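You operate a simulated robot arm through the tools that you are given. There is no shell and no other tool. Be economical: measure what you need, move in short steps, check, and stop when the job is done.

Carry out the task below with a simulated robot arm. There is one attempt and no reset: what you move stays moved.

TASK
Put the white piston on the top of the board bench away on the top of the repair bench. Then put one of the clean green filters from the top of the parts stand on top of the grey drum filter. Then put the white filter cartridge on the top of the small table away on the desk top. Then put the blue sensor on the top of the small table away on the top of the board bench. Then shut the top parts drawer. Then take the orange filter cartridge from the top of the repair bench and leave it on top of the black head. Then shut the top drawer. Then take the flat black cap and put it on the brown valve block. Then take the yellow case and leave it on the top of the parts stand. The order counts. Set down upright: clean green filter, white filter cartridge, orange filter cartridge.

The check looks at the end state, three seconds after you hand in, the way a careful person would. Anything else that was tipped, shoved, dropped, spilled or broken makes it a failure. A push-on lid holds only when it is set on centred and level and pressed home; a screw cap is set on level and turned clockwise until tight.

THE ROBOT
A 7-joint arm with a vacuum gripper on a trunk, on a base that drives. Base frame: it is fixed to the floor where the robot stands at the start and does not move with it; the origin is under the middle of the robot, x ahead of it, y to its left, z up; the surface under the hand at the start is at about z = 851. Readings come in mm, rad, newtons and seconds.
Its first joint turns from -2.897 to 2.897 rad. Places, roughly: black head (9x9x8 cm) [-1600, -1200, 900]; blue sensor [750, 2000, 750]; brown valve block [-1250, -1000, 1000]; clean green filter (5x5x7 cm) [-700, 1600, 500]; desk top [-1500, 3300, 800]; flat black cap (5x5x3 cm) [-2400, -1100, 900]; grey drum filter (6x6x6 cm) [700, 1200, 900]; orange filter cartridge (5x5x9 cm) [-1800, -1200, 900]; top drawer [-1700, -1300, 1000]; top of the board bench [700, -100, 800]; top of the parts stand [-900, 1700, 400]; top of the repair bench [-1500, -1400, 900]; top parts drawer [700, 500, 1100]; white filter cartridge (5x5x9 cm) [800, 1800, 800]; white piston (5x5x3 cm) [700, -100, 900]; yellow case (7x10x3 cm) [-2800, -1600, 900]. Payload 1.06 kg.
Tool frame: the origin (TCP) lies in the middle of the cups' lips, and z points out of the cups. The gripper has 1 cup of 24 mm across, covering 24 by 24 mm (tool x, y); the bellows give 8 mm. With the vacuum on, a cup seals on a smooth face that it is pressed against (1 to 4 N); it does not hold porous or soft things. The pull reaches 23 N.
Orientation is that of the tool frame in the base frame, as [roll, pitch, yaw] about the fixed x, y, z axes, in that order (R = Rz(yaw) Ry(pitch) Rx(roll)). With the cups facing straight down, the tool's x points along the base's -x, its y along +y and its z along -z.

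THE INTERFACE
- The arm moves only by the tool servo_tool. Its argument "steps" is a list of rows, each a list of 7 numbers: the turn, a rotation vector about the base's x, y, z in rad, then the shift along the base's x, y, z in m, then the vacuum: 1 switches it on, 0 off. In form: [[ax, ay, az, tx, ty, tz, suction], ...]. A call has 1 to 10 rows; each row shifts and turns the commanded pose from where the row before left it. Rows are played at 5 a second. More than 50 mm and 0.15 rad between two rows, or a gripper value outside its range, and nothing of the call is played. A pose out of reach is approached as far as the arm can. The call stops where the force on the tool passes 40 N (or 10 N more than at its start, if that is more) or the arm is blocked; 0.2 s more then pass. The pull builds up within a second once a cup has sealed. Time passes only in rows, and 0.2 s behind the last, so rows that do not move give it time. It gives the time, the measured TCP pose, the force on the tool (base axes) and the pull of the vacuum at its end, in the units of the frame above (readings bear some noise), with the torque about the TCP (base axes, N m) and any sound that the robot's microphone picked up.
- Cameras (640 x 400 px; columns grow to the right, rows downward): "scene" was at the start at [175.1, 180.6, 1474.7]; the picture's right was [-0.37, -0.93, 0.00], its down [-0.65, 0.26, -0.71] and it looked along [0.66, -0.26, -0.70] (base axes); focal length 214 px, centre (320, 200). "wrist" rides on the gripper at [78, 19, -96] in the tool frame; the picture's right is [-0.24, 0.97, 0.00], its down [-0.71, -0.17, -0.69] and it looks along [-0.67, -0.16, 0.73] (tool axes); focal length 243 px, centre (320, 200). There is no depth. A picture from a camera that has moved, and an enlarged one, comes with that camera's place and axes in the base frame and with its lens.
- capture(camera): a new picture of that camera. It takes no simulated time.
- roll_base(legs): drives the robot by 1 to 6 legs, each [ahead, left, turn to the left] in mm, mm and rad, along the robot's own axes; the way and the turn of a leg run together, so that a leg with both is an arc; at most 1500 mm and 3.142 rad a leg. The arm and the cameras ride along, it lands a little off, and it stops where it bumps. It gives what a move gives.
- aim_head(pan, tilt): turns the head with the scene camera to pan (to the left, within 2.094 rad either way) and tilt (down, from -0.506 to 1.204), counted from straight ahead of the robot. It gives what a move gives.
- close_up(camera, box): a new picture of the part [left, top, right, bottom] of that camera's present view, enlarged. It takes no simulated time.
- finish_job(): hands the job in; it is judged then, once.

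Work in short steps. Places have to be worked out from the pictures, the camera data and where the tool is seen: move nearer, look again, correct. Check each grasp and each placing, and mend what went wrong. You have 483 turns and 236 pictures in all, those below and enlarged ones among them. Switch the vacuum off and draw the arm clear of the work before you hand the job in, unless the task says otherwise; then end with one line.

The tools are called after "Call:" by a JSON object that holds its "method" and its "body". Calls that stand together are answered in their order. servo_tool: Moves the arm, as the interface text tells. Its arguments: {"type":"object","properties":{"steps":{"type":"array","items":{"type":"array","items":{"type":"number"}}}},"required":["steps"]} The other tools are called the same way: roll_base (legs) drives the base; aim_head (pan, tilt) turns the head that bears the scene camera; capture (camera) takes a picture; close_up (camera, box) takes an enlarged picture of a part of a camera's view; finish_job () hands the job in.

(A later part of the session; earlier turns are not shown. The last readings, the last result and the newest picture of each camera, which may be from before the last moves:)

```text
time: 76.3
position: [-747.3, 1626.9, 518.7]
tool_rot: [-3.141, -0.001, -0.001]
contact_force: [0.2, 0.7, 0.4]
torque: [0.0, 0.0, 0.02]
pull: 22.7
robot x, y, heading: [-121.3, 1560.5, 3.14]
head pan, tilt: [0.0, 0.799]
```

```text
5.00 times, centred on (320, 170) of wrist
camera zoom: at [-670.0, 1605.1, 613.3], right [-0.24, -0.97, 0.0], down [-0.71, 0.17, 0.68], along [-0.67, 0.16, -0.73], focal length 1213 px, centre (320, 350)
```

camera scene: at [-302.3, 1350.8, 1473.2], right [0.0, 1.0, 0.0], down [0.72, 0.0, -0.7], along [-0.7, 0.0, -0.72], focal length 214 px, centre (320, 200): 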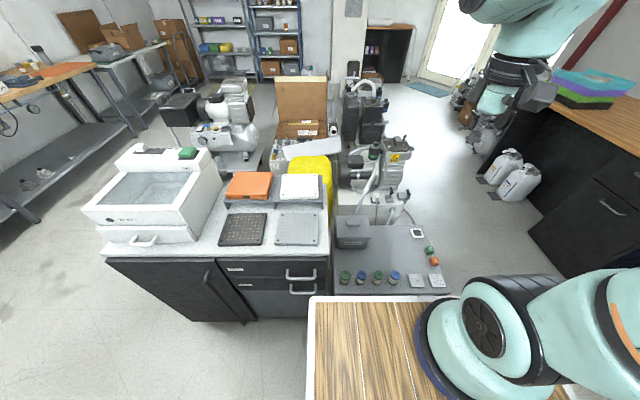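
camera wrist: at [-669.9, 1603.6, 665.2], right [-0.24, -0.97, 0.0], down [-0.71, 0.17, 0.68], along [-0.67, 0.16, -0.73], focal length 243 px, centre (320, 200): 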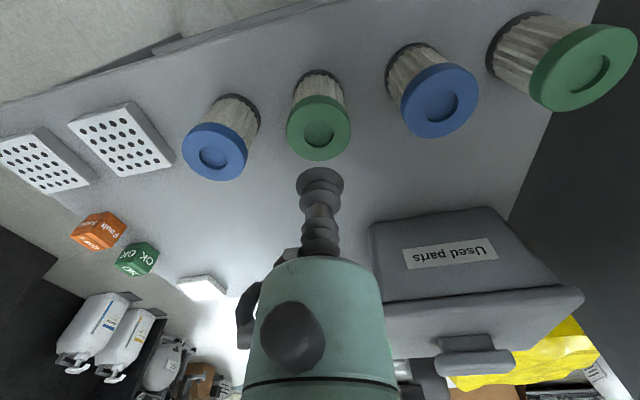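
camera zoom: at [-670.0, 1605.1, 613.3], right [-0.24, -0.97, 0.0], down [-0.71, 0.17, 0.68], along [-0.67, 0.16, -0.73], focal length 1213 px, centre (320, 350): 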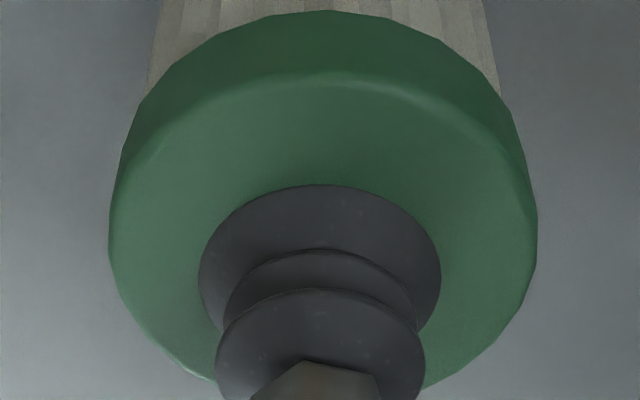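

Sealed with full pull. Lift straight up slowly at first.

Call:
{"method": "servo_tool", "body": {"steps": [[0, 0, 0, 0, 0, 0.01, 1], [0, 0, 0, 0, 0, 0.03, 1], [0, 0, 0, 0, 0, 0.045, 1], [0, 0, 0, 0, 0, 0.045, 1], [0, 0, 0, 0, 0, 0.045, 1], [0, 0, 0, 0, 0, 0.045, 1], [0, 0, 0, 0, 0, 0.045, 1], [0, 0, 0, 0, 0, 0.045, 1], [0, 0, 0, 0, 0, 0.045, 1], [0, 0, 0, 0, 0, 0.045, 1]]}}

Call:
{"method": "servo_tool", "body": {"steps": [[0, 0, 0, 0.01, 0, 0.045, 1], [0, 0, 0, 0.01, 0, 0.045, 1], [0, 0, 0, 0.01, 0, 0.045, 1], [0, 0, 0, 0.01, 0, 0.045, 1], [0, 0, 0, 0.01, 0, 0.045, 1], [0, 0, 0, 0.01, 0, 0.045, 1], [0, 0, 0, 0.02, 0, 0.03, 1], [0, 0, 0, 0.02, 0, 0.03, 1]]}}

Call:
{"method": "capture", "body": {"camera": "wrist"}}

```text
time: 78.5
position: [-746.0, 1625.4, 918.8]
tool_rot: [-3.141, 0.0, -0.001]
contact_force: [0.2, -0.1, -0.8]
torque: [0.01, -0.02, 0.0]
pull: 22.7
robot x, y, heading: [-119.6, 1559.4, 3.141]
head pan, tilt: [0.0, 0.799]
```

```text
time: 80.3
position: [-647.6, 1625.7, 1248.1]
tool_rot: [-3.141, -0.003, -0.003]
contact_force: [-0.3, 0.3, 0.1]
torque: [0.03, -0.03, 0.01]
pull: 23.0
robot x, y, heading: [-117.0, 1559.4, 3.138]
head pan, tilt: [0.0, 0.799]
```

```text
197 pictures are left
camera wrist: at [-570.5, 1605.0, 1343.7], right [-0.24, -0.97, 0.0], down [-0.71, 0.17, 0.68], along [-0.66, 0.16, -0.73], focal length 243 px, centre (320, 200)
```

wrist: 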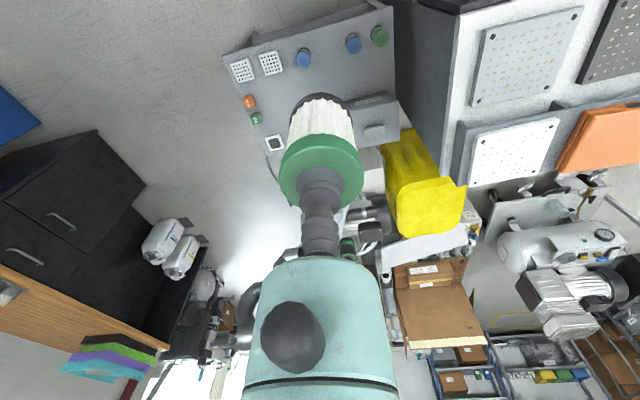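

Filter held. Now shift, turn about to face the benches, and strafe to y≈1270.

Call:
{"method": "roll_base", "body": {"legs": [[40, 0, 0], [0, 0, 3.141], [0, -290, 0]]}}

Call:
{"method": "capture", "body": {"camera": "scene"}}

Call:
{"method": "capture", "body": {"camera": "wrist"}}

```text
time: 90.2
position: [368.7, 1204.7, 1247.9]
tool_rot: [-3.141, 0.0, -3.137]
contact_force: [-0.2, -0.9, -0.4]
torque: [-0.02, 0.01, 0.04]
pull: 22.7
robot x, y, heading: [-157.6, 1265.7, -0.0]
head pan, tilt: [0.0, 0.799]
```

```text
196 pictures are left
camera scene: at [20.2, 1478.7, 1473.2], right [0.0, -1.0, 0.0], down [-0.72, 0.0, -0.7], along [0.7, 0.0, -0.72], focal length 214 px, centre (320, 200)
```

scene: 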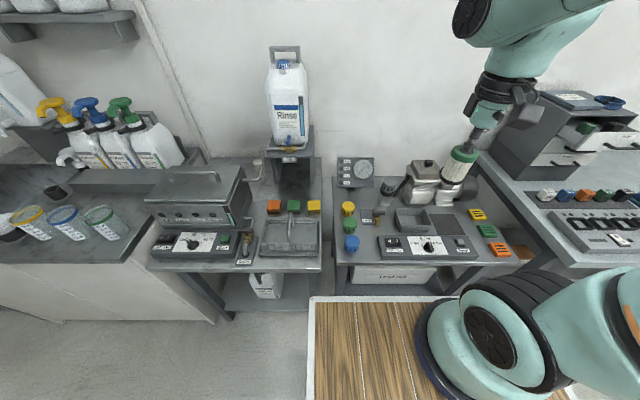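

```text
195 pictures are left
camera wrist: at [290.0, 1222.0, 1343.5], right [0.23, 0.97, 0.0], down [0.71, -0.17, 0.68], along [0.67, -0.16, -0.73], focal length 243 px, centre (320, 200)
```

wrist: 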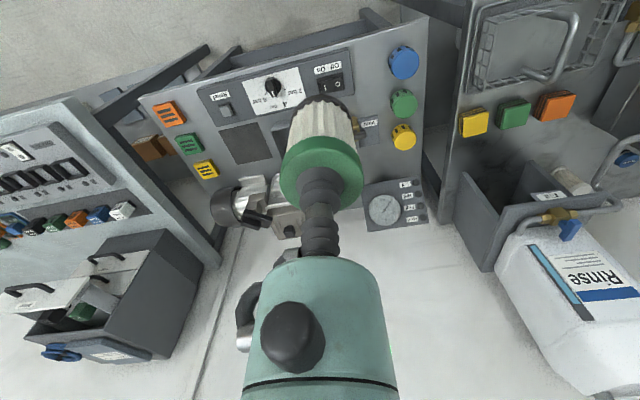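

Find the grey drum filter; enlarge scene.

Call:
{"method": "close_up", "body": {"camera": "scene", "box": [320, 130, 520, 255]}}

Call:
{"method": "close_up", "body": {"camera": "wrist", "box": [190, 120, 430, 270]}}

```text
3.20 times, centred on (420, 192) of scene
camera zoom: at [20.2, 1478.7, 1473.2], right [0.0, -1.0, 0.0], down [-0.72, 0.0, -0.7], along [0.7, 0.0, -0.72], focal length 686 px, centre (0, 224)
```

zoom: 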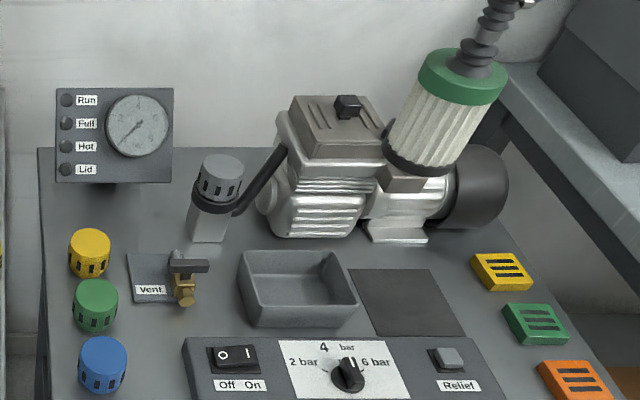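

```text
2.67 times, centred on (310, 195) of wrist
camera zoom: at [290.0, 1222.0, 1343.5], right [0.23, 0.97, 0.0], down [0.71, -0.17, 0.68], along [0.67, -0.16, -0.73], focal length 647 px, centre (347, 213)
```

zoom: 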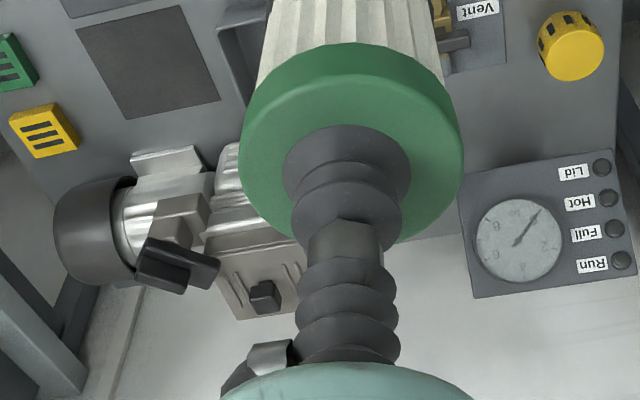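

The grey drum is the slotted cap on the post, hidden under the held filter in the wrist view. Shift the hand in +y to see it.

Call:
{"method": "servo_tool", "body": {"steps": [[0, 0, 0, 0, 0.045, 0, 1], [0, 0, 0, 0, 0.045, 0, 1], [0, 0, 0, 0, 0.045, 0, 1], [0, 0, 0, 0, 0.045, 0, 1]]}}

Call:
{"method": "capture", "body": {"camera": "wrist"}}

```text
time: 91.2
position: [368.3, 1384.5, 1249.8]
tool_rot: [3.141, 0.001, -3.139]
contact_force: [0.5, 0.2, -0.6]
torque: [0.04, -0.02, -0.03]
pull: 23.2
robot x, y, heading: [-159.5, 1265.1, 0.003]
head pan, tilt: [0.0, 0.799]
```

```text
192 pictures are left
camera wrist: at [289.6, 1402.1, 1343.9], right [0.23, 0.97, 0.0], down [0.71, -0.17, 0.68], along [0.67, -0.16, -0.73], focal length 243 px, centre (320, 200)
```

wrist: 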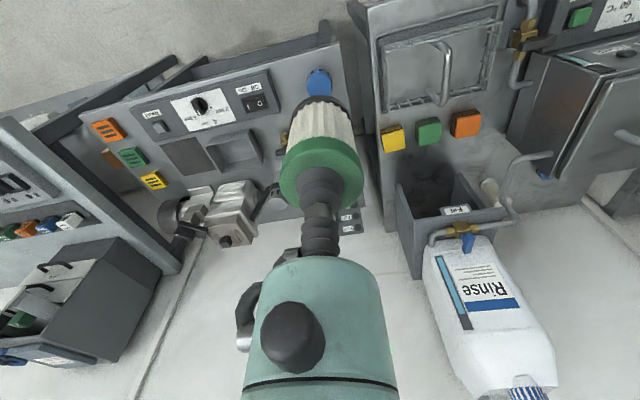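

Still half hidden; shift a bit more and enlarge.

Call:
{"method": "servo_tool", "body": {"steps": [[0, 0, 0, 0, 0.045, 0, 1], [0, 0, 0, 0, 0.045, 0, 1]]}}

Call:
{"method": "close_up", "body": {"camera": "wrist", "box": [140, 120, 340, 245]}}

Call:
{"method": "close_up", "body": {"camera": "scene", "box": [350, 150, 430, 200]}}

```text
time: 91.8
position: [370.5, 1473.6, 1248.1]
tool_rot: [-3.142, -0.001, -3.136]
contact_force: [0.7, 0.4, -0.5]
torque: [0.05, -0.05, 0.0]
pull: 22.9
robot x, y, heading: [-157.2, 1268.2, 0.005]
head pan, tilt: [0.0, 0.799]
```

```text
3.20 times, centred on (240, 182) of wrist
camera zoom: at [291.1, 1491.4, 1343.7], right [0.23, 0.97, 0.0], down [0.71, -0.17, 0.68], along [0.67, -0.16, -0.73], focal length 776 px, centre (576, 256)
```

zoom: 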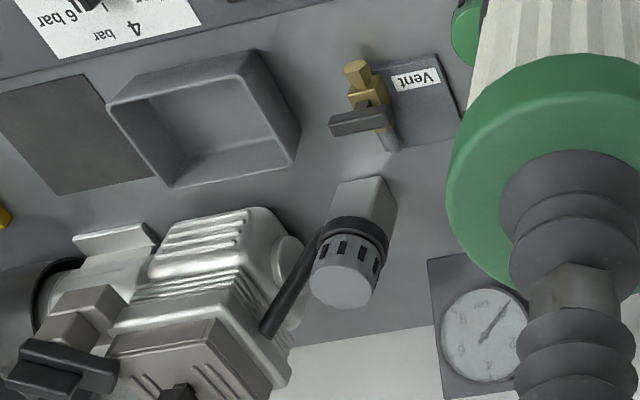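

```text
8.00 times, centred on (390, 175) of scene
camera zoom: at [20.1, 1478.4, 1473.3], right [0.0, -1.0, 0.0], down [-0.72, 0.0, -0.7], along [0.7, 0.0, -0.72], focal length 1716 px, centre (-240, 400)
```

zoom: 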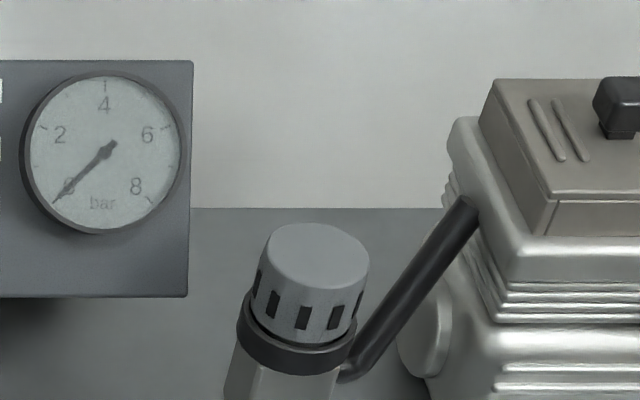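

Drum top triangulates to about (705,1186,877). Drive 100 mm closer, then look again from nearer.

Call:
{"method": "roll_base", "body": {"legs": [[100, 0, 0]]}}

Call:
{"method": "servo_tool", "body": {"steps": [[0, 0, 0, 0.035, -0.025, -0.02, 1], [0, 0, 0, 0.035, -0.025, -0.02, 1], [0, 0, 0, 0.035, -0.025, -0.02, 1], [0, 0, 0, 0.035, -0.025, -0.02, 1], [0, 0, 0, 0.035, -0.025, -0.02, 1]]}}

Call:
{"method": "close_up", "body": {"camera": "wrist", "box": [140, 80, 340, 205]}}

Call:
{"method": "capture", "body": {"camera": "scene"}}

```text
time: 93.0
position: [471.6, 1474.1, 1248.5]
tool_rot: [3.14, 0.0, -3.139]
contact_force: [0.0, -0.5, -0.3]
torque: [0.01, 0.01, -0.02]
pull: 23.1
robot x, y, heading: [-56.1, 1268.1, 0.008]
head pan, tilt: [0.0, 0.799]
```

```text
time: 94.2
position: [646.9, 1348.2, 1150.1]
tool_rot: [-3.141, 0.0, -3.136]
contact_force: [0.0, 0.5, -0.3]
torque: [-0.01, -0.04, 0.0]
pull: 22.2
robot x, y, heading: [-57.1, 1266.4, -0.001]
head pan, tilt: [0.0, 0.799]
```

```text
3.20 times, centred on (240, 142) of wrist
camera zoom: at [568.0, 1364.8, 1244.7], right [0.23, 0.97, 0.0], down [0.71, -0.17, 0.69], along [0.67, -0.16, -0.73], focal length 776 px, centre (576, 384)
```

zoom: 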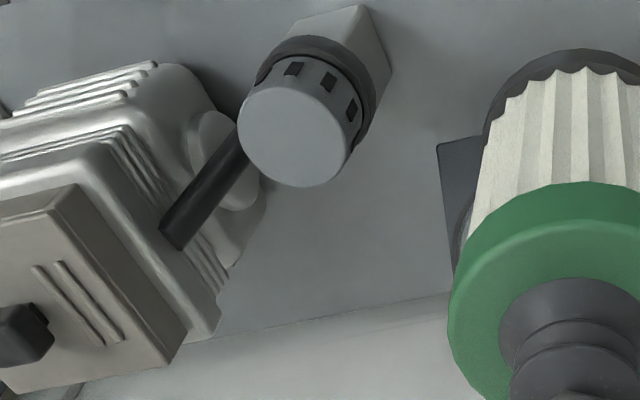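

```text
188 pictures are left
camera scene: at [120.8, 1479.3, 1473.3], right [0.0, -1.0, 0.0], down [-0.72, 0.0, -0.7], along [0.7, 0.0, -0.72], focal length 214 px, centre (320, 200)
```

scene: 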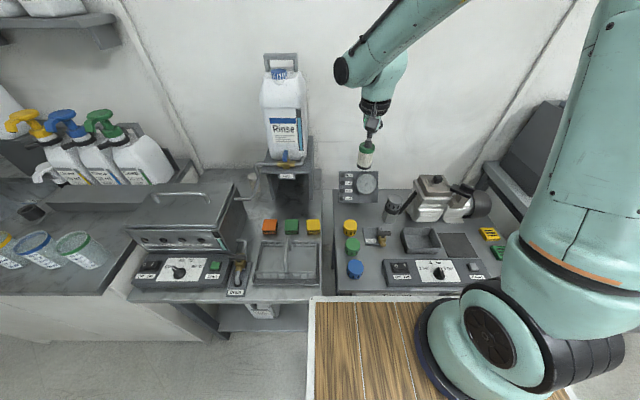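

Refined: drum at (707,1187,877). Move over it and lower to ~25 mm above.

Call:
{"method": "servo_tool", "body": {"steps": [[0, 0, 0, 0.015, -0.0403, 0, 1], [0, 0, 0, 0.015, -0.0403, 0, 1], [0, 0, 0, 0.015, -0.0403, 0, 1], [0, 0, 0, 0.015, -0.0403, 0, 1], [0, 0, 0, 0, 0, -0.045, 1], [0, 0, 0, 0, 0, -0.045, 1], [0, 0, 0, 0, 0, -0.045, 1], [0, 0, 0, 0, 0, -0.035, 1]]}}

Call:
{"method": "capture", "body": {"camera": "wrist"}}

Call:
{"method": "close_up", "body": {"camera": "scene", "box": [340, 150, 440, 212]}}

```text
time: 96.0
position: [706.9, 1187.5, 977.5]
tool_rot: [3.141, 0.0, -3.137]
contact_force: [-0.1, 0.5, 0.1]
torque: [0.01, -0.01, 0.0]
pull: 22.9
robot x, y, heading: [-58.4, 1266.9, 0.005]
head pan, tilt: [0.0, 0.799]
```

```text
187 pictures are left
camera wrist: at [627.6, 1204.9, 1073.4], right [0.23, 0.97, 0.0], down [0.71, -0.17, 0.68], along [0.67, -0.16, -0.73], focal length 243 px, centre (320, 200)
```

wrist: 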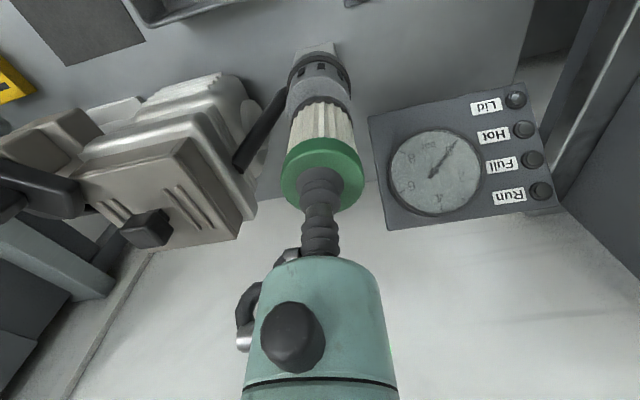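

```text
6.40 times, centred on (390, 181) of scene
camera zoom: at [121.1, 1479.0, 1473.3], right [0.0, -1.0, 0.0], down [-0.72, 0.0, -0.7], along [0.7, 0.0, -0.72], focal length 1373 px, centre (-128, 322)
```

zoom: 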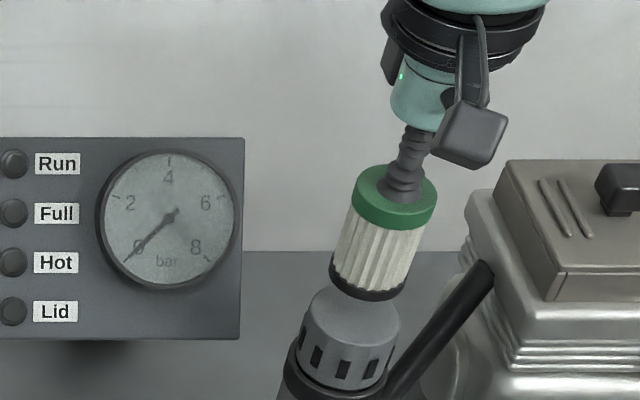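

Aligned well. Lower in steps.

Call:
{"method": "servo_tool", "body": {"steps": [[0, 0, 0, 0, 0, -0.015, 1], [0, 0, 0, 0, 0, -0.006, 1], [0, 0, 0, 0, 0, -0.002, 1]]}}

Call:
{"method": "close_up", "body": {"camera": "wrist", "box": [256, 40, 384, 120]}}

```text
time: 96.8
position: [706.3, 1187.6, 955.6]
tool_rot: [-3.141, -0.001, -3.138]
contact_force: [-0.4, 0.3, -0.5]
torque: [0.0, 0.01, 0.01]
pull: 22.7
robot x, y, heading: [-56.5, 1268.6, 0.003]
head pan, tilt: [0.0, 0.799]
```

```text
5.00 times, centred on (320, 80) of wrist
camera zoom: at [627.7, 1205.0, 1050.3], right [0.23, 0.97, 0.0], down [0.71, -0.17, 0.68], along [0.67, -0.16, -0.73], focal length 1213 px, centre (320, 800)
```

zoom: 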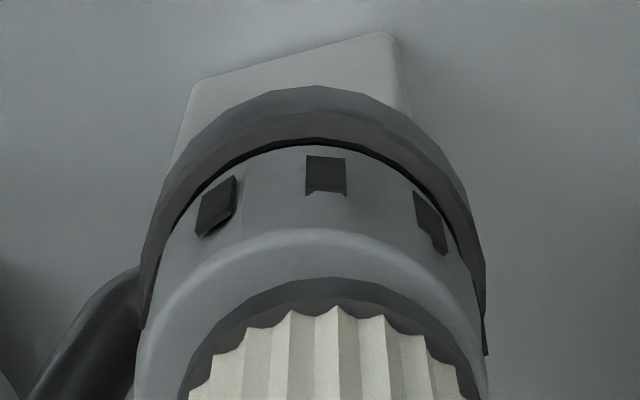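

Filter sits ~2.5 mm too far +y; correct and continue down.

Call:
{"method": "servo_tool", "body": {"steps": [[0, 0, 0, -0.0006, -0.0025, -0.002, 1], [0, 0, 0, 0, 0, -0.002, 1], [0, 0, 0, 0, 0, -0.002, 1], [0, 0, 0, 0, 0, 0, 1]]}}

Call:
{"method": "close_up", "body": {"camera": "wrist", "box": [256, 40, 384, 120]}}

```text
time: 97.8
position: [707.0, 1185.1, 948.6]
tool_rot: [3.141, 0.0, -3.139]
contact_force: [-1.2, -1.1, -0.1]
torque: [-0.02, -0.01, -0.01]
pull: 22.7
robot x, y, heading: [-57.1, 1269.3, 0.001]
head pan, tilt: [0.0, 0.799]
```

```text
5.00 times, centred on (320, 80) of wrist
camera zoom: at [627.2, 1202.6, 1044.5], right [0.23, 0.97, 0.0], down [0.71, -0.17, 0.68], along [0.67, -0.16, -0.73], focal length 1213 px, centre (320, 800)
```

zoom: 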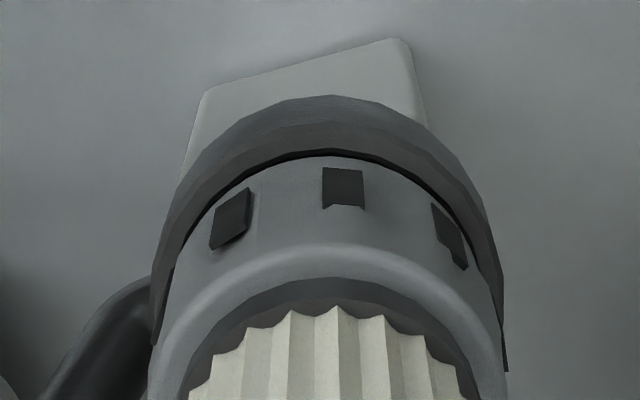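

Centred laterally now. Continue lowering to contact.

Call:
{"method": "servo_tool", "body": {"steps": [[0, 0, 0, 0, 0, -0.0015, 1], [0, 0, 0, 0, 0, -0.0015, 1], [0, 0, 0, 0, 0, 0, 1]]}}

```text
time: 98.5
position: [705.6, 1185.2, 946.7]
tool_rot: [-3.141, 0.0, -3.138]
contact_force: [-0.9, 0.2, -0.1]
torque: [-0.02, 0.01, -0.01]
pull: 23.2
robot x, y, heading: [-57.8, 1271.5, 0.005]
head pan, tilt: [0.0, 0.799]
```

Call:
{"method": "servo_tool", "body": {"steps": [[0, 0, 0, 0, 0, -0.0015, 1], [0, 0, 0, 0, 0, 0, 1]]}}

Call:
{"method": "close_up", "body": {"camera": "wrist", "box": [256, 40, 384, 120]}}

```text
time: 99.2
position: [706.2, 1184.5, 944.3]
tool_rot: [-3.141, 0.001, -3.138]
contact_force: [-0.6, -0.7, -0.1]
torque: [0.0, 0.0, 0.01]
pull: 22.8
robot x, y, heading: [-59.9, 1266.7, -0.002]
head pan, tilt: [0.0, 0.799]
```

```text
5.00 times, centred on (320, 80) of wrist
camera zoom: at [627.0, 1202.6, 1040.0], right [0.23, 0.97, 0.0], down [0.71, -0.17, 0.68], along [0.67, -0.16, -0.73], focal length 1213 px, centre (320, 800)
```

zoom: 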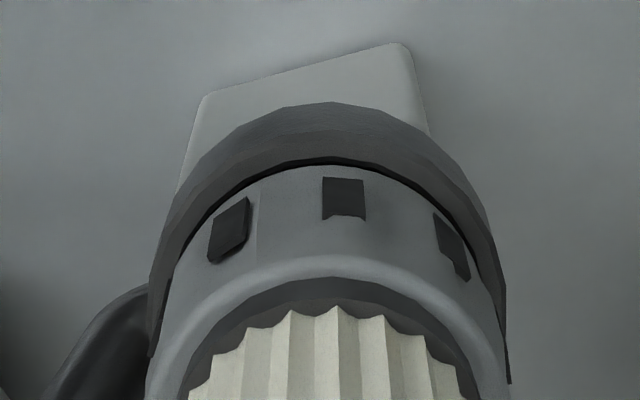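

Front margin is narrow, so the filter is a little too near me; shift +x 2.5 mm and go on.

Call:
{"method": "servo_tool", "body": {"steps": [[0, 0, 0, 0.0025, -0.0006, 0, 1], [0, 0, 0, 0, 0, -0.0015, 1], [0, 0, 0, 0, 0, 0, 1]]}}

Call:
{"method": "servo_tool", "body": {"steps": [[0, 0, 0, 0, 0, -0.0015, 1], [0, 0, 0, 0, 0, 0, 1]]}}

Call:
{"method": "close_up", "body": {"camera": "wrist", "box": [256, 40, 384, 120]}}

```text
time: 100.0
position: [708.1, 1184.2, 944.8]
tool_rot: [3.141, -0.001, -3.138]
contact_force: [-0.4, -0.5, 7.6]
torque: [0.0, 0.04, -0.03]
pull: 22.7
robot x, y, heading: [-56.9, 1269.2, 0.004]
head pan, tilt: [0.0, 0.799]
```

```text
time: 100.5
position: [708.6, 1184.6, 942.3]
tool_rot: [3.142, 0.001, -3.138]
contact_force: [-0.8, 0.2, 13.2]
torque: [-0.03, 0.04, 0.01]
pull: 22.6
robot x, y, heading: [-57.4, 1265.1, 0.008]
head pan, tilt: [0.0, 0.799]
```

```text
5.00 times, centred on (320, 80) of wrist
camera zoom: at [629.6, 1202.0, 1037.6], right [0.23, 0.97, 0.0], down [0.71, -0.17, 0.69], along [0.67, -0.16, -0.73], focal length 1213 px, centre (320, 800)
```

zoom: 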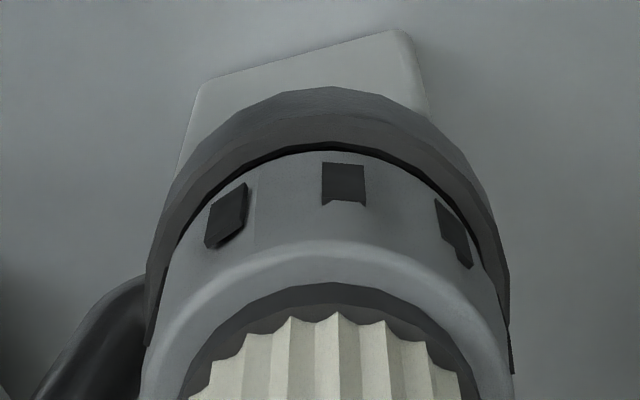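

Seated with good margins. Back off the press, release and lift.

Call:
{"method": "servo_tool", "body": {"steps": [[0, 0, 0, 0, 0, 0.002, 1], [0, 0, 0, 0, 0, 0, 0], [0, 0, 0, 0, 0, 0, 0], [0, 0, 0, 0, 0, 0, 0], [0, 0, 0, 0, 0, 0.003, 0], [0, 0, 0, 0, 0, 0.005, 0], [0, 0, 0, 0, 0, 0.03, 0], [0, 0, 0, 0, 0, 0.045, 0], [0, 0, 0, 0, 0, 0.045, 0], [0, 0, 0, 0, 0, 0.045, 0]]}}

Call:
{"method": "capture", "body": {"camera": "wrist"}}

Call:
{"method": "close_up", "body": {"camera": "scene", "box": [340, 150, 440, 212]}}

```text
time: 102.8
position: [708.6, 1185.8, 1116.8]
tool_rot: [-3.141, -0.002, -3.139]
contact_force: [-0.1, -0.7, 0.2]
torque: [-0.03, 0.02, -0.02]
pull: 0.0
robot x, y, heading: [-59.2, 1269.7, -0.0]
head pan, tilt: [0.0, 0.799]
```

```text
181 pictures are left
camera wrist: at [629.4, 1202.4, 1211.5], right [0.23, 0.97, 0.0], down [0.71, -0.17, 0.68], along [0.66, -0.16, -0.73], focal length 243 px, centre (320, 200)
```

wrist: 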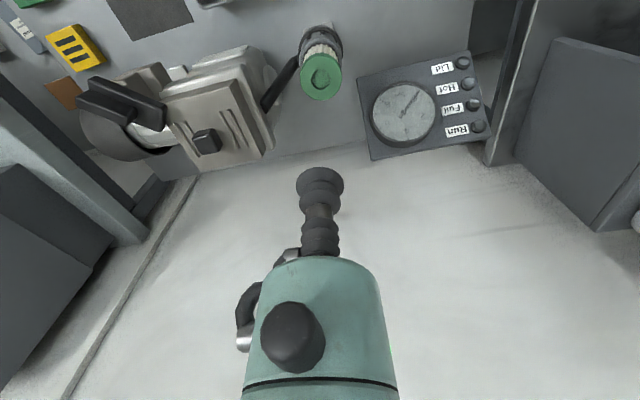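

```text
6.40 times, centred on (390, 181) of scene
camera zoom: at [121.9, 1479.1, 1473.2], right [0.0, -1.0, 0.0], down [-0.72, 0.0, -0.7], along [0.7, 0.0, -0.72], focal length 1373 px, centre (-128, 322)
```

zoom: 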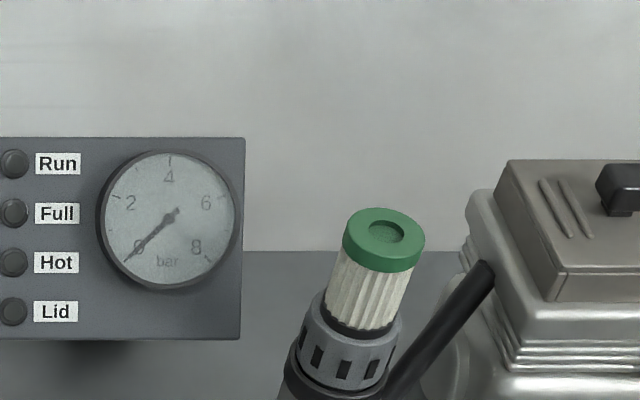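

Filter stands upright on the drum. Retract the hand and strafe left to the small table.

Call:
{"method": "servo_tool", "body": {"steps": [[0, 0, 0, -0.02, 0, 0.04, 0], [0, 0, 0, -0.03, 0, 0.035, 0], [0, 0, 0, -0.035, 0, 0.03, 0], [0, 0, 0, -0.04, 0.01, 0.02, 0], [0, 0, 0, -0.04, 0.02, 0.01, 0], [0, 0, 0, -0.04, 0.02, 0, 0], [0, 0, 0, -0.03, 0.02, 0, 0]]}}

Call:
{"method": "roll_base", "body": {"legs": [[-60, 0, 0], [0, 560, 0]]}}

Call:
{"method": "capture", "body": {"camera": "scene"}}

Call:
{"method": "capture", "body": {"camera": "wrist"}}

```text
time: 104.3
position: [473.3, 1254.7, 1251.8]
tool_rot: [3.14, -0.002, -3.137]
contact_force: [-0.3, -0.2, -0.7]
torque: [0.01, 0.01, -0.01]
pull: 0.0
robot x, y, heading: [-63.0, 1268.6, 0.006]
head pan, tilt: [0.0, 0.799]
```

```text
time: 108.1
position: [411.0, 1810.2, 1251.9]
tool_rot: [3.141, -0.001, -3.138]
contact_force: [-0.1, -0.6, -0.4]
torque: [-0.03, -0.01, 0.03]
pull: 0.0
robot x, y, heading: [-121.8, 1823.9, -0.002]
head pan, tilt: [0.0, 0.799]
```

```text
179 pictures are left
camera scene: at [59.7, 2034.4, 1473.2], right [0.0, -1.0, 0.0], down [-0.72, 0.0, -0.7], along [0.7, 0.0, -0.72], focal length 214 px, centre (320, 200)
```

scene: 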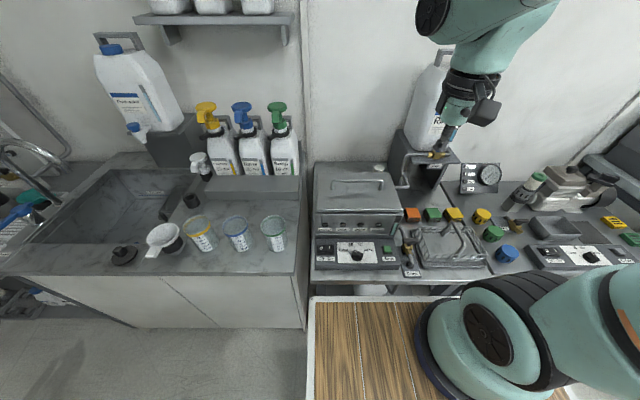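

```text
178 pictures are left
camera wrist: at [332.7, 1828.0, 1347.0], right [0.23, 0.97, 0.0], down [0.71, -0.17, 0.68], along [0.67, -0.16, -0.73], focal length 243 px, centre (320, 200)
```

wrist: 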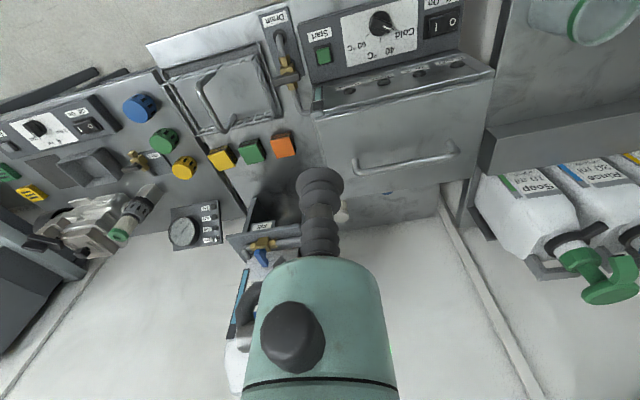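

The white cartridge is partly hidden behind the water bath and tool. Enlarge.

Call:
{"method": "close_up", "body": {"camera": "scene", "box": [300, 140, 460, 240]}}

Call:
{"method": "close_up", "body": {"camera": "wrist", "box": [300, 130, 460, 230]}}

```text
4.00 times, centred on (380, 190) of scene
camera zoom: at [59.7, 2034.4, 1473.2], right [0.0, -1.0, 0.0], down [-0.72, 0.0, -0.7], along [0.7, 0.0, -0.72], focal length 858 px, centre (80, 240)
```

zoom: 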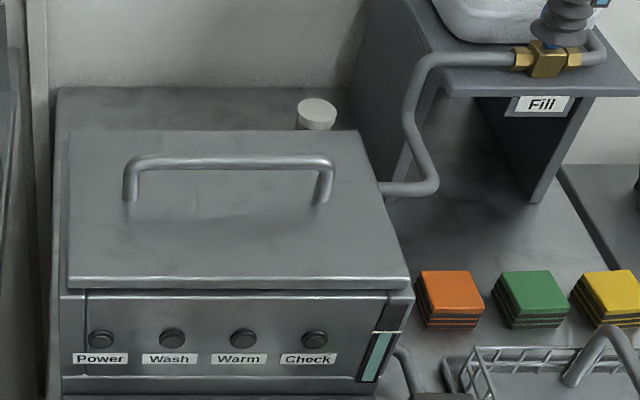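

```text
4.00 times, centred on (380, 180) of wrist
camera zoom: at [332.7, 1828.0, 1347.0], right [0.23, 0.97, 0.0], down [0.71, -0.17, 0.68], along [0.67, -0.16, -0.73], focal length 970 px, centre (80, 280)
```

zoom: 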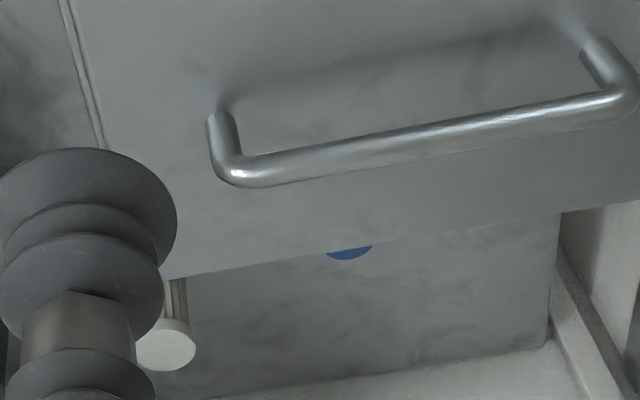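

White cartridge top ≈(837,1769,881), behind the bath (top ≈935); blue sensor ≈(847,1910). I'll drive a bit closer and further left, and turn the tool so its camera points to +y, clear of the bath.

Call:
{"method": "roll_base", "body": {"legs": [[45, 60, 0]]}}

Call:
{"method": "servo_tool", "body": {"steps": [[0, 0, -0.145, 0.04, 0, 0, 0], [0, 0, -0.145, 0.04, 0, 0, 0], [0, 0, -0.145, 0.04, 0, 0, 0], [0, 0, -0.145, 0.04, 0, 0, 0], [0, 0, -0.145, 0.04, 0, 0, 0], [0, 0, -0.145, 0.04, 0, 0, 0], [0, 0, -0.145, 0.04, 0, 0, 0], [0, 0, -0.145, 0.02, 0, 0, 0], [0, 0, -0.145, 0, 0, 0, 0], [0, 0, -0.145, 0, 0, 0, 0]]}}

Call:
{"method": "capture", "body": {"camera": "scene"}}

Call:
{"method": "capture", "body": {"camera": "wrist"}}

```text
time: 109.2
position: [456.3, 1872.2, 1252.8]
tool_rot: [3.141, 0.002, -3.138]
contact_force: [-0.1, -0.4, 0.9]
torque: [-0.02, -0.01, 0.01]
pull: 0.1
robot x, y, heading: [-75.6, 1882.5, 0.002]
head pan, tilt: [0.0, 0.799]
```

```text
time: 111.3
position: [757.8, 1870.5, 1252.4]
tool_rot: [3.141, 0.001, 1.691]
contact_force: [0.7, 0.2, 0.0]
torque: [0.0, 0.01, 0.02]
pull: 0.0
robot x, y, heading: [-72.0, 1886.5, 0.002]
head pan, tilt: [0.0, 0.799]
```

```text
175 pictures are left
camera scene: at [105.2, 2095.2, 1473.2], right [0.0, -1.0, 0.0], down [-0.72, 0.0, -0.7], along [0.7, 0.0, -0.72], focal length 214 px, centre (320, 200)
```

scene: 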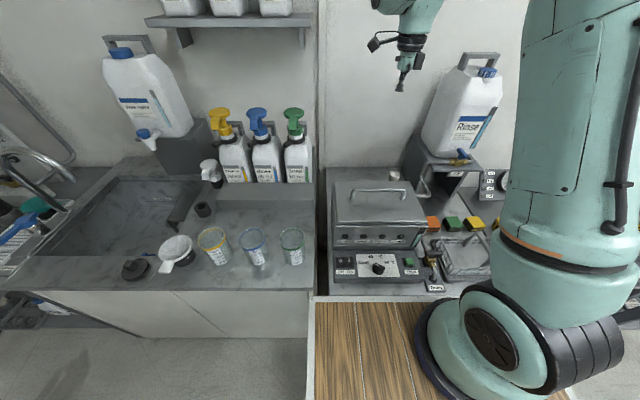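

```text
174 pictures are left
camera wrist: at [766.2, 1950.1, 1347.0], right [0.99, -0.12, 0.0], down [-0.08, -0.72, 0.68], along [-0.08, -0.68, -0.73], focal length 243 px, centre (320, 200)
```

wrist: 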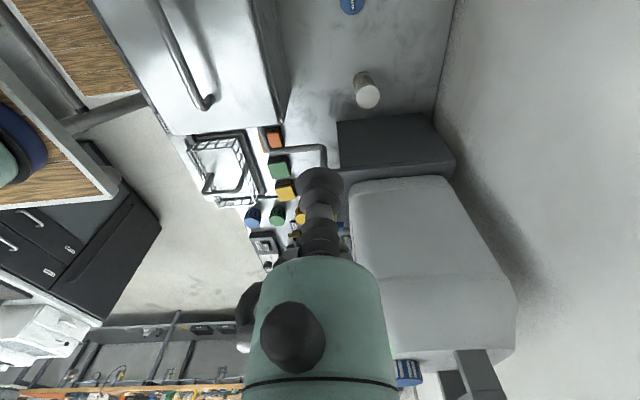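

Good clear view: cartridge ≈(833,1768), sensor ≈(812,1902). Move over the cartridge and down to z≈960.

Call:
{"method": "servo_tool", "body": {"steps": [[0, 0, 0, 0.025, -0.034, 0, 0], [0, 0, 0, 0.025, -0.034, 0, 0], [0, 0, 0, 0.025, -0.034, 0, 0], [0, 0, -0.12, 0, 0, -0.045, 0], [0, 0, 0, 0, 0, -0.045, 0], [0, 0, 0, 0, 0, -0.045, 0], [0, 0, 0, 0, 0, -0.045, 0], [0, 0, 0, 0, 0, -0.045, 0], [0, 0, 0, 0, 0, -0.045, 0], [0, 0, 0, 0, 0, -0.022, 0]]}}

Call:
{"method": "capture", "body": {"camera": "wrist"}}

Call:
{"method": "capture", "body": {"camera": "scene"}}

```text
time: 113.5
position: [832.8, 1769.3, 959.0]
tool_rot: [3.141, 0.0, 1.573]
contact_force: [-0.1, -0.7, 0.4]
torque: [0.03, -0.01, -0.01]
pull: 0.0
robot x, y, heading: [-74.8, 1882.1, 0.007]
head pan, tilt: [0.0, 0.799]
```

```text
173 pictures are left
camera wrist: at [850.3, 1845.9, 1054.0], right [0.97, -0.23, 0.0], down [-0.17, -0.71, 0.68], along [-0.16, -0.67, -0.73], focal length 243 px, centre (320, 200)
```

wrist: 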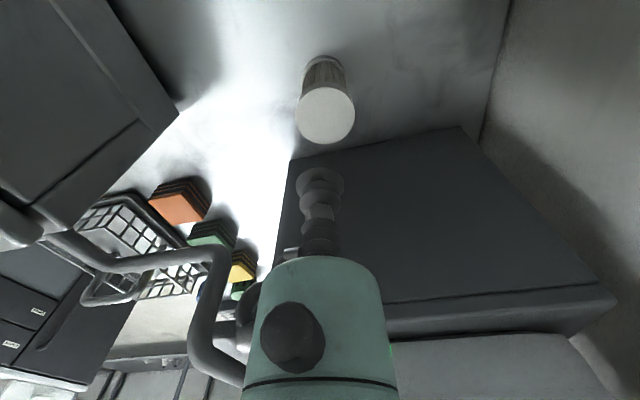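

```text
172 pictures are left
camera scene: at [105.0, 2095.2, 1473.3], right [0.0, -1.0, 0.0], down [-0.72, 0.0, -0.7], along [0.7, 0.0, -0.72], focal length 214 px, centre (320, 200)
```

scene: 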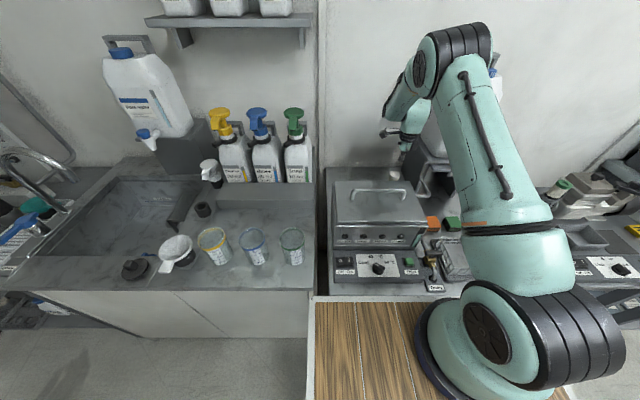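

Cartridge at (836,1770). Descend gently with the vacuum on, watching for contact.

Call:
{"method": "servo_tool", "body": {"steps": [[0, 0, 0, 0.003, 0, -0.03, 0], [0, 0, 0, 0, 0, -0.025, 0], [0, 0, 0, 0, 0, -0.01, 1], [0, 0, 0, 0, 0, -0.006, 1]]}}

Call:
{"method": "capture", "body": {"camera": "wrist"}}

```text
time: 114.5
position: [835.6, 1768.7, 888.9]
tool_rot: [-3.141, -0.001, 1.576]
contact_force: [-0.6, -0.8, 0.4]
torque: [0.02, 0.02, -0.02]
pull: 0.0
robot x, y, heading: [-76.2, 1883.2, 0.006]
head pan, tilt: [0.0, 0.799]
```

```text
171 pictures are left
camera wrist: at [853.5, 1846.0, 984.2], right [0.97, -0.23, 0.0], down [-0.17, -0.71, 0.68], along [-0.16, -0.67, -0.73], focal length 243 px, centre (320, 200)
```

wrist: 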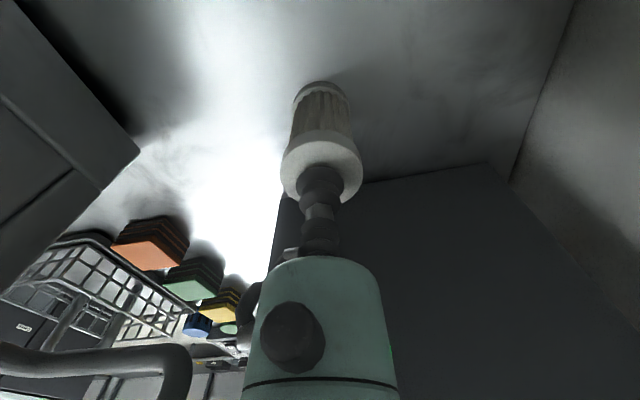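

Centred and just above; last few millimetres.

Call:
{"method": "servo_tool", "body": {"steps": [[0, 0, 0, 0, 0, -0.002, 1], [0, 0, 0, 0, 0, -0.002, 1], [0, 0, 0, 0, 0, -0.002, 1], [0, 0, 0, 0, 0, 0, 1]]}}

```text
time: 115.5
position: [835.7, 1768.8, 882.7]
tool_rot: [3.141, 0.0, 1.575]
contact_force: [-1.2, -0.2, 14.3]
torque: [0.01, 0.0, -0.01]
pull: 23.1
robot x, y, heading: [-73.3, 1886.7, 0.006]
head pan, tilt: [0.0, 0.799]
```

Sealed. Lift straight up.

Call:
{"method": "servo_tool", "body": {"steps": [[0, 0, 0, 0, 0, 0.01, 1], [0, 0, 0, 0, 0, 0.03, 1], [0, 0, 0, 0, 0, 0.045, 1], [0, 0, 0, 0, 0, 0.045, 1], [0, 0, 0, 0, 0, 0.045, 1], [0, 0, 0, 0, 0.01, 0.045, 1], [0, 0, 0, 0, 0.02, 0.045, 1], [0, 0, 0, 0, 0.02, 0.045, 1], [0, 0, 0, 0, 0.02, 0.045, 1], [0, 0, 0, 0, 0.02, 0.02, 1]]}}

Call:
{"method": "close_up", "body": {"camera": "wrist", "box": [200, 0, 440, 150]}}

```text
time: 117.8
position: [834.7, 1858.5, 1259.2]
tool_rot: [-3.139, -0.001, 1.572]
contact_force: [0.6, 0.5, -0.6]
torque: [0.01, 0.03, 0.01]
pull: 22.7
robot x, y, heading: [-73.4, 1881.6, 0.005]
head pan, tilt: [0.0, 0.799]
```

```text
2.67 times, centred on (320, 75) of wrist
camera zoom: at [853.5, 1936.0, 1353.7], right [0.97, -0.23, 0.0], down [-0.17, -0.71, 0.68], along [-0.16, -0.67, -0.73], focal length 647 px, centre (320, 533)
```

zoom: 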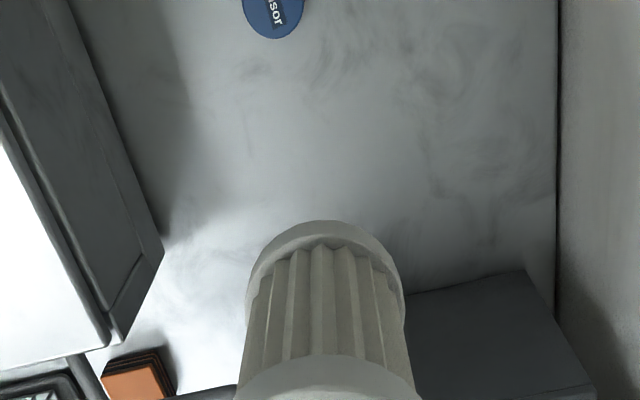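

Cartridge held upright; sensor seen too. Now back off, turn to face +y and look at the desk.

Call:
{"method": "roll_base", "body": {"legs": [[-130, 0, 0], [0, 0, 1.571], [250, 0, 0]]}}

Call:
{"method": "aim_head", "body": {"pan": 0.8, "tilt": 0.5}}

Call:
{"method": "capture", "body": {"camera": "scene"}}

```text
time: 124.3
position: [-169.4, 3044.5, 1258.5]
tool_rot: [-3.141, 0.0, 3.136]
contact_force: [0.1, -0.7, 0.1]
torque: [0.0, 0.02, 0.01]
pull: 23.0
robot x, y, heading: [-205.6, 2133.2, 1.569]
head pan, tilt: [0.0, 0.799]
```

```text
time: 125.4
position: [-168.6, 3045.5, 1257.8]
tool_rot: [3.14, 0.0, 3.137]
contact_force: [0.0, -0.5, -2.2]
torque: [0.02, -0.01, -0.05]
pull: 22.9
robot x, y, heading: [-204.1, 2138.8, 1.563]
head pan, tilt: [0.799, 0.499]
```

```text
169 pictures are left
camera scene: at [-477.9, 2301.4, 1499.2], right [0.7, 0.71, 0.0], down [0.34, -0.34, -0.88], along [-0.62, 0.62, -0.48], focal length 214 px, centre (320, 200)
```

scene: 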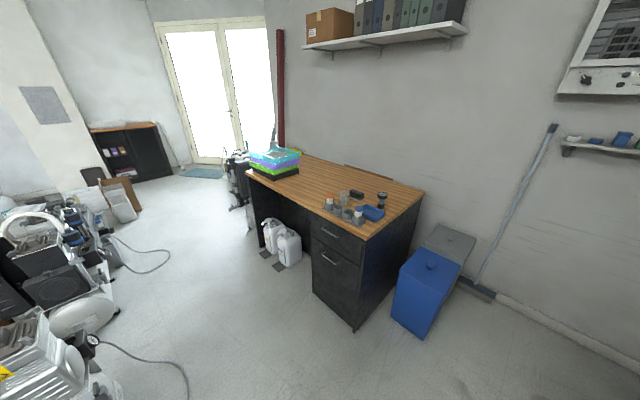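

Desk top spans x≈-2260..-930, y≈3110..3880. Target spot (-1500,3270). Retract the hand and drive: ahead then strafe left.

Call:
{"method": "servo_tool", "body": {"steps": [[0, 0, 0, 0, -0.045, 0, 1], [0, 0, 0, 0, -0.045, 0, 1], [0, 0, 0, 0, -0.045, 0, 1], [0, 0, 0, 0, -0.045, 0, 1], [0, 0, 0, 0, -0.045, 0, 1]]}}

Call:
{"method": "roll_base", "body": {"legs": [[445, 0, 0], [0, 1290, 0]]}}

Call:
{"method": "aim_head", "body": {"pan": 0.0, "tilt": 0.8}}

Call:
{"method": "capture", "body": {"camera": "scene"}}

Call:
{"method": "capture", "body": {"camera": "wrist"}}

```text
time: 126.6
position: [-169.9, 2818.9, 1258.2]
tool_rot: [3.141, 0.0, 3.138]
contact_force: [0.3, 0.4, -1.4]
torque: [-0.06, -0.03, -0.01]
pull: 22.8
robot x, y, heading: [-204.4, 2138.6, 1.564]
head pan, tilt: [0.799, 0.499]
```

```text
time: 135.3
position: [-1442.9, 3275.5, 1258.9]
tool_rot: [-3.141, 0.0, 3.132]
contact_force: [0.3, 0.2, -1.3]
torque: [-0.02, -0.01, 0.02]
pull: 23.3
robot x, y, heading: [-1482.9, 2593.7, 1.557]
head pan, tilt: [0.799, 0.499]
```

```text
time: 136.5
position: [-1442.8, 3274.8, 1259.0]
tool_rot: [-3.14, -0.002, 3.133]
contact_force: [-0.4, 0.0, -1.9]
torque: [0.0, 0.0, -0.03]
pull: 23.4
robot x, y, heading: [-1479.5, 2592.4, 1.558]
head pan, tilt: [0.0, 0.799]
```

```text
168 pictures are left
camera scene: at [-1689.0, 2775.4, 1473.3], right [1.0, -0.01, 0.0], down [-0.01, -0.72, -0.7], along [0.01, 0.7, -0.72], focal length 214 px, centre (320, 200)
```

scene: 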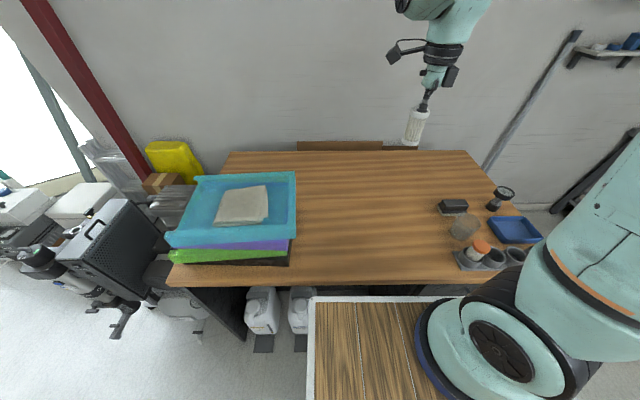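

```text
167 pictures are left
camera wrist: at [-1521.6, 3293.9, 1353.7], right [0.25, 0.97, 0.0], down [0.71, -0.18, 0.68], along [0.66, -0.17, -0.73], focal length 243 px, centre (320, 200)
```

wrist: 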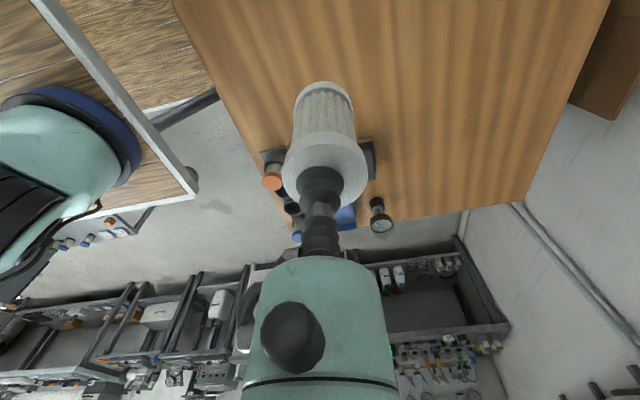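

Bare wood around (-1495,3300). Move over and lower, first to z≈980.

Call:
{"method": "servo_tool", "body": {"steps": [[0, 0, 0, -0.026, 0.013, -0.02, 1], [0, 0, 0, -0.026, 0.012, -0.02, 1], [0, 0, 0, 0, 0, -0.045, 1], [0, 0, 0, 0, 0, -0.045, 1], [0, 0, 0, 0, 0, -0.045, 1], [0, 0, 0, 0, 0, -0.045, 1], [0, 0, 0, 0, 0, -0.045, 1]]}}

Call:
{"method": "capture", "body": {"camera": "scene"}}

Call:
{"method": "capture", "body": {"camera": "wrist"}}

```text
time: 138.1
position: [-1494.7, 3300.4, 994.1]
tool_rot: [3.139, 0.002, 3.131]
contact_force: [0.5, -0.7, -1.7]
torque: [0.04, 0.01, -0.02]
pull: 22.9
robot x, y, heading: [-1480.8, 2591.6, 1.555]
head pan, tilt: [0.0, 0.799]
```

```text
166 pictures are left
camera scene: at [-1688.8, 2775.0, 1473.3], right [1.0, -0.01, 0.0], down [-0.01, -0.72, -0.7], along [0.01, 0.7, -0.72], focal length 214 px, centre (320, 200)
```

scene: 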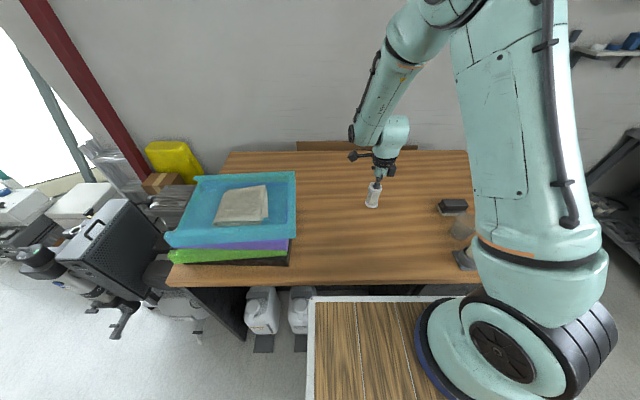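

```text
165 pictures are left
camera wrist: at [-1572.9, 3318.8, 1088.4], right [0.25, 0.97, 0.0], down [0.71, -0.18, 0.68], along [0.66, -0.17, -0.73], focal length 243 px, centre (320, 200)
```

wrist: 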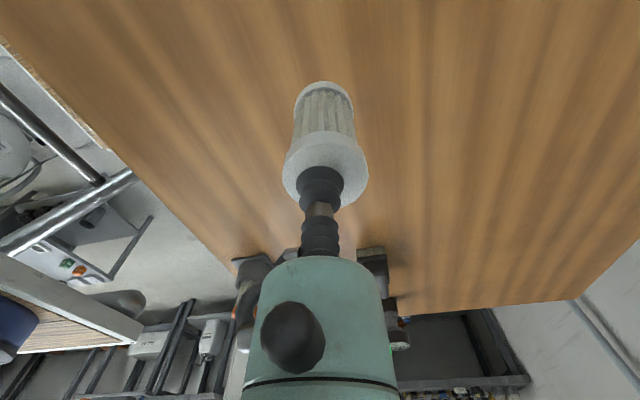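

Desk height comes out around 830–850, so contact may be near TCP 920–940. Lower to 955 and check with a zoom.

Call:
{"method": "servo_tool", "body": {"steps": [[0, 0, 0, 0, 0, -0.02, 1], [0, 0, 0, 0, 0, -0.015, 1]]}}

Call:
{"method": "close_up", "body": {"camera": "wrist", "box": [240, 40, 400, 140]}}

Call:
{"method": "close_up", "body": {"camera": "scene", "box": [340, 170, 420, 220]}}

```text
time: 138.7
position: [-1493.9, 3299.5, 957.9]
tool_rot: [3.142, 0.001, 3.132]
contact_force: [0.3, -0.8, -1.4]
torque: [-0.01, 0.02, 0.02]
pull: 22.7
robot x, y, heading: [-1479.0, 2592.0, 1.558]
head pan, tilt: [0.0, 0.799]
```

```text
4.00 times, centred on (320, 90) of wrist
camera zoom: at [-1573.1, 3318.3, 1053.6], right [0.25, 0.97, 0.0], down [0.71, -0.18, 0.68], along [0.66, -0.17, -0.73], focal length 970 px, centre (320, 640)
```

zoom: 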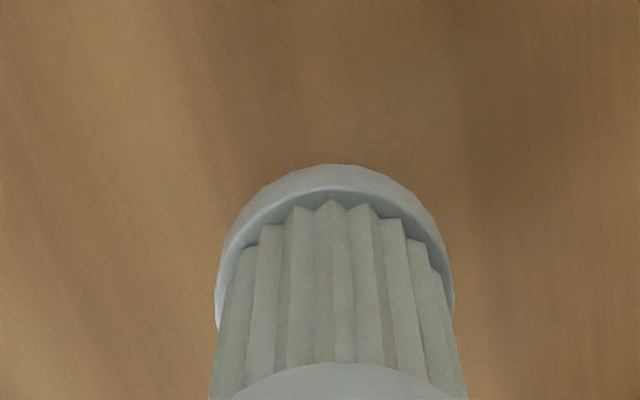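

```text
8.00 times, centred on (380, 195) of scene
camera zoom: at [-1688.9, 2775.3, 1473.3], right [1.0, -0.01, 0.0], down [-0.01, -0.72, -0.7], along [0.01, 0.7, -0.72], focal length 1716 px, centre (-160, 240)
```

zoom: 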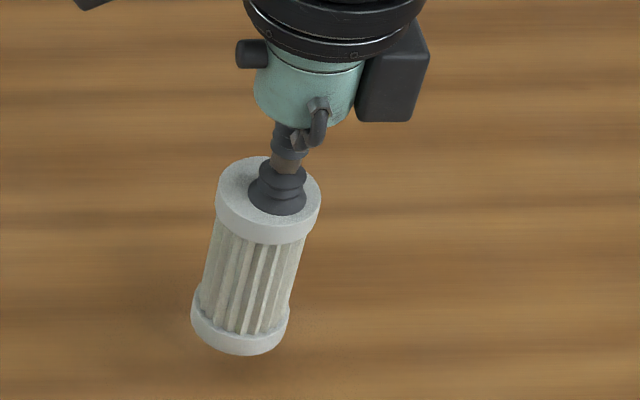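

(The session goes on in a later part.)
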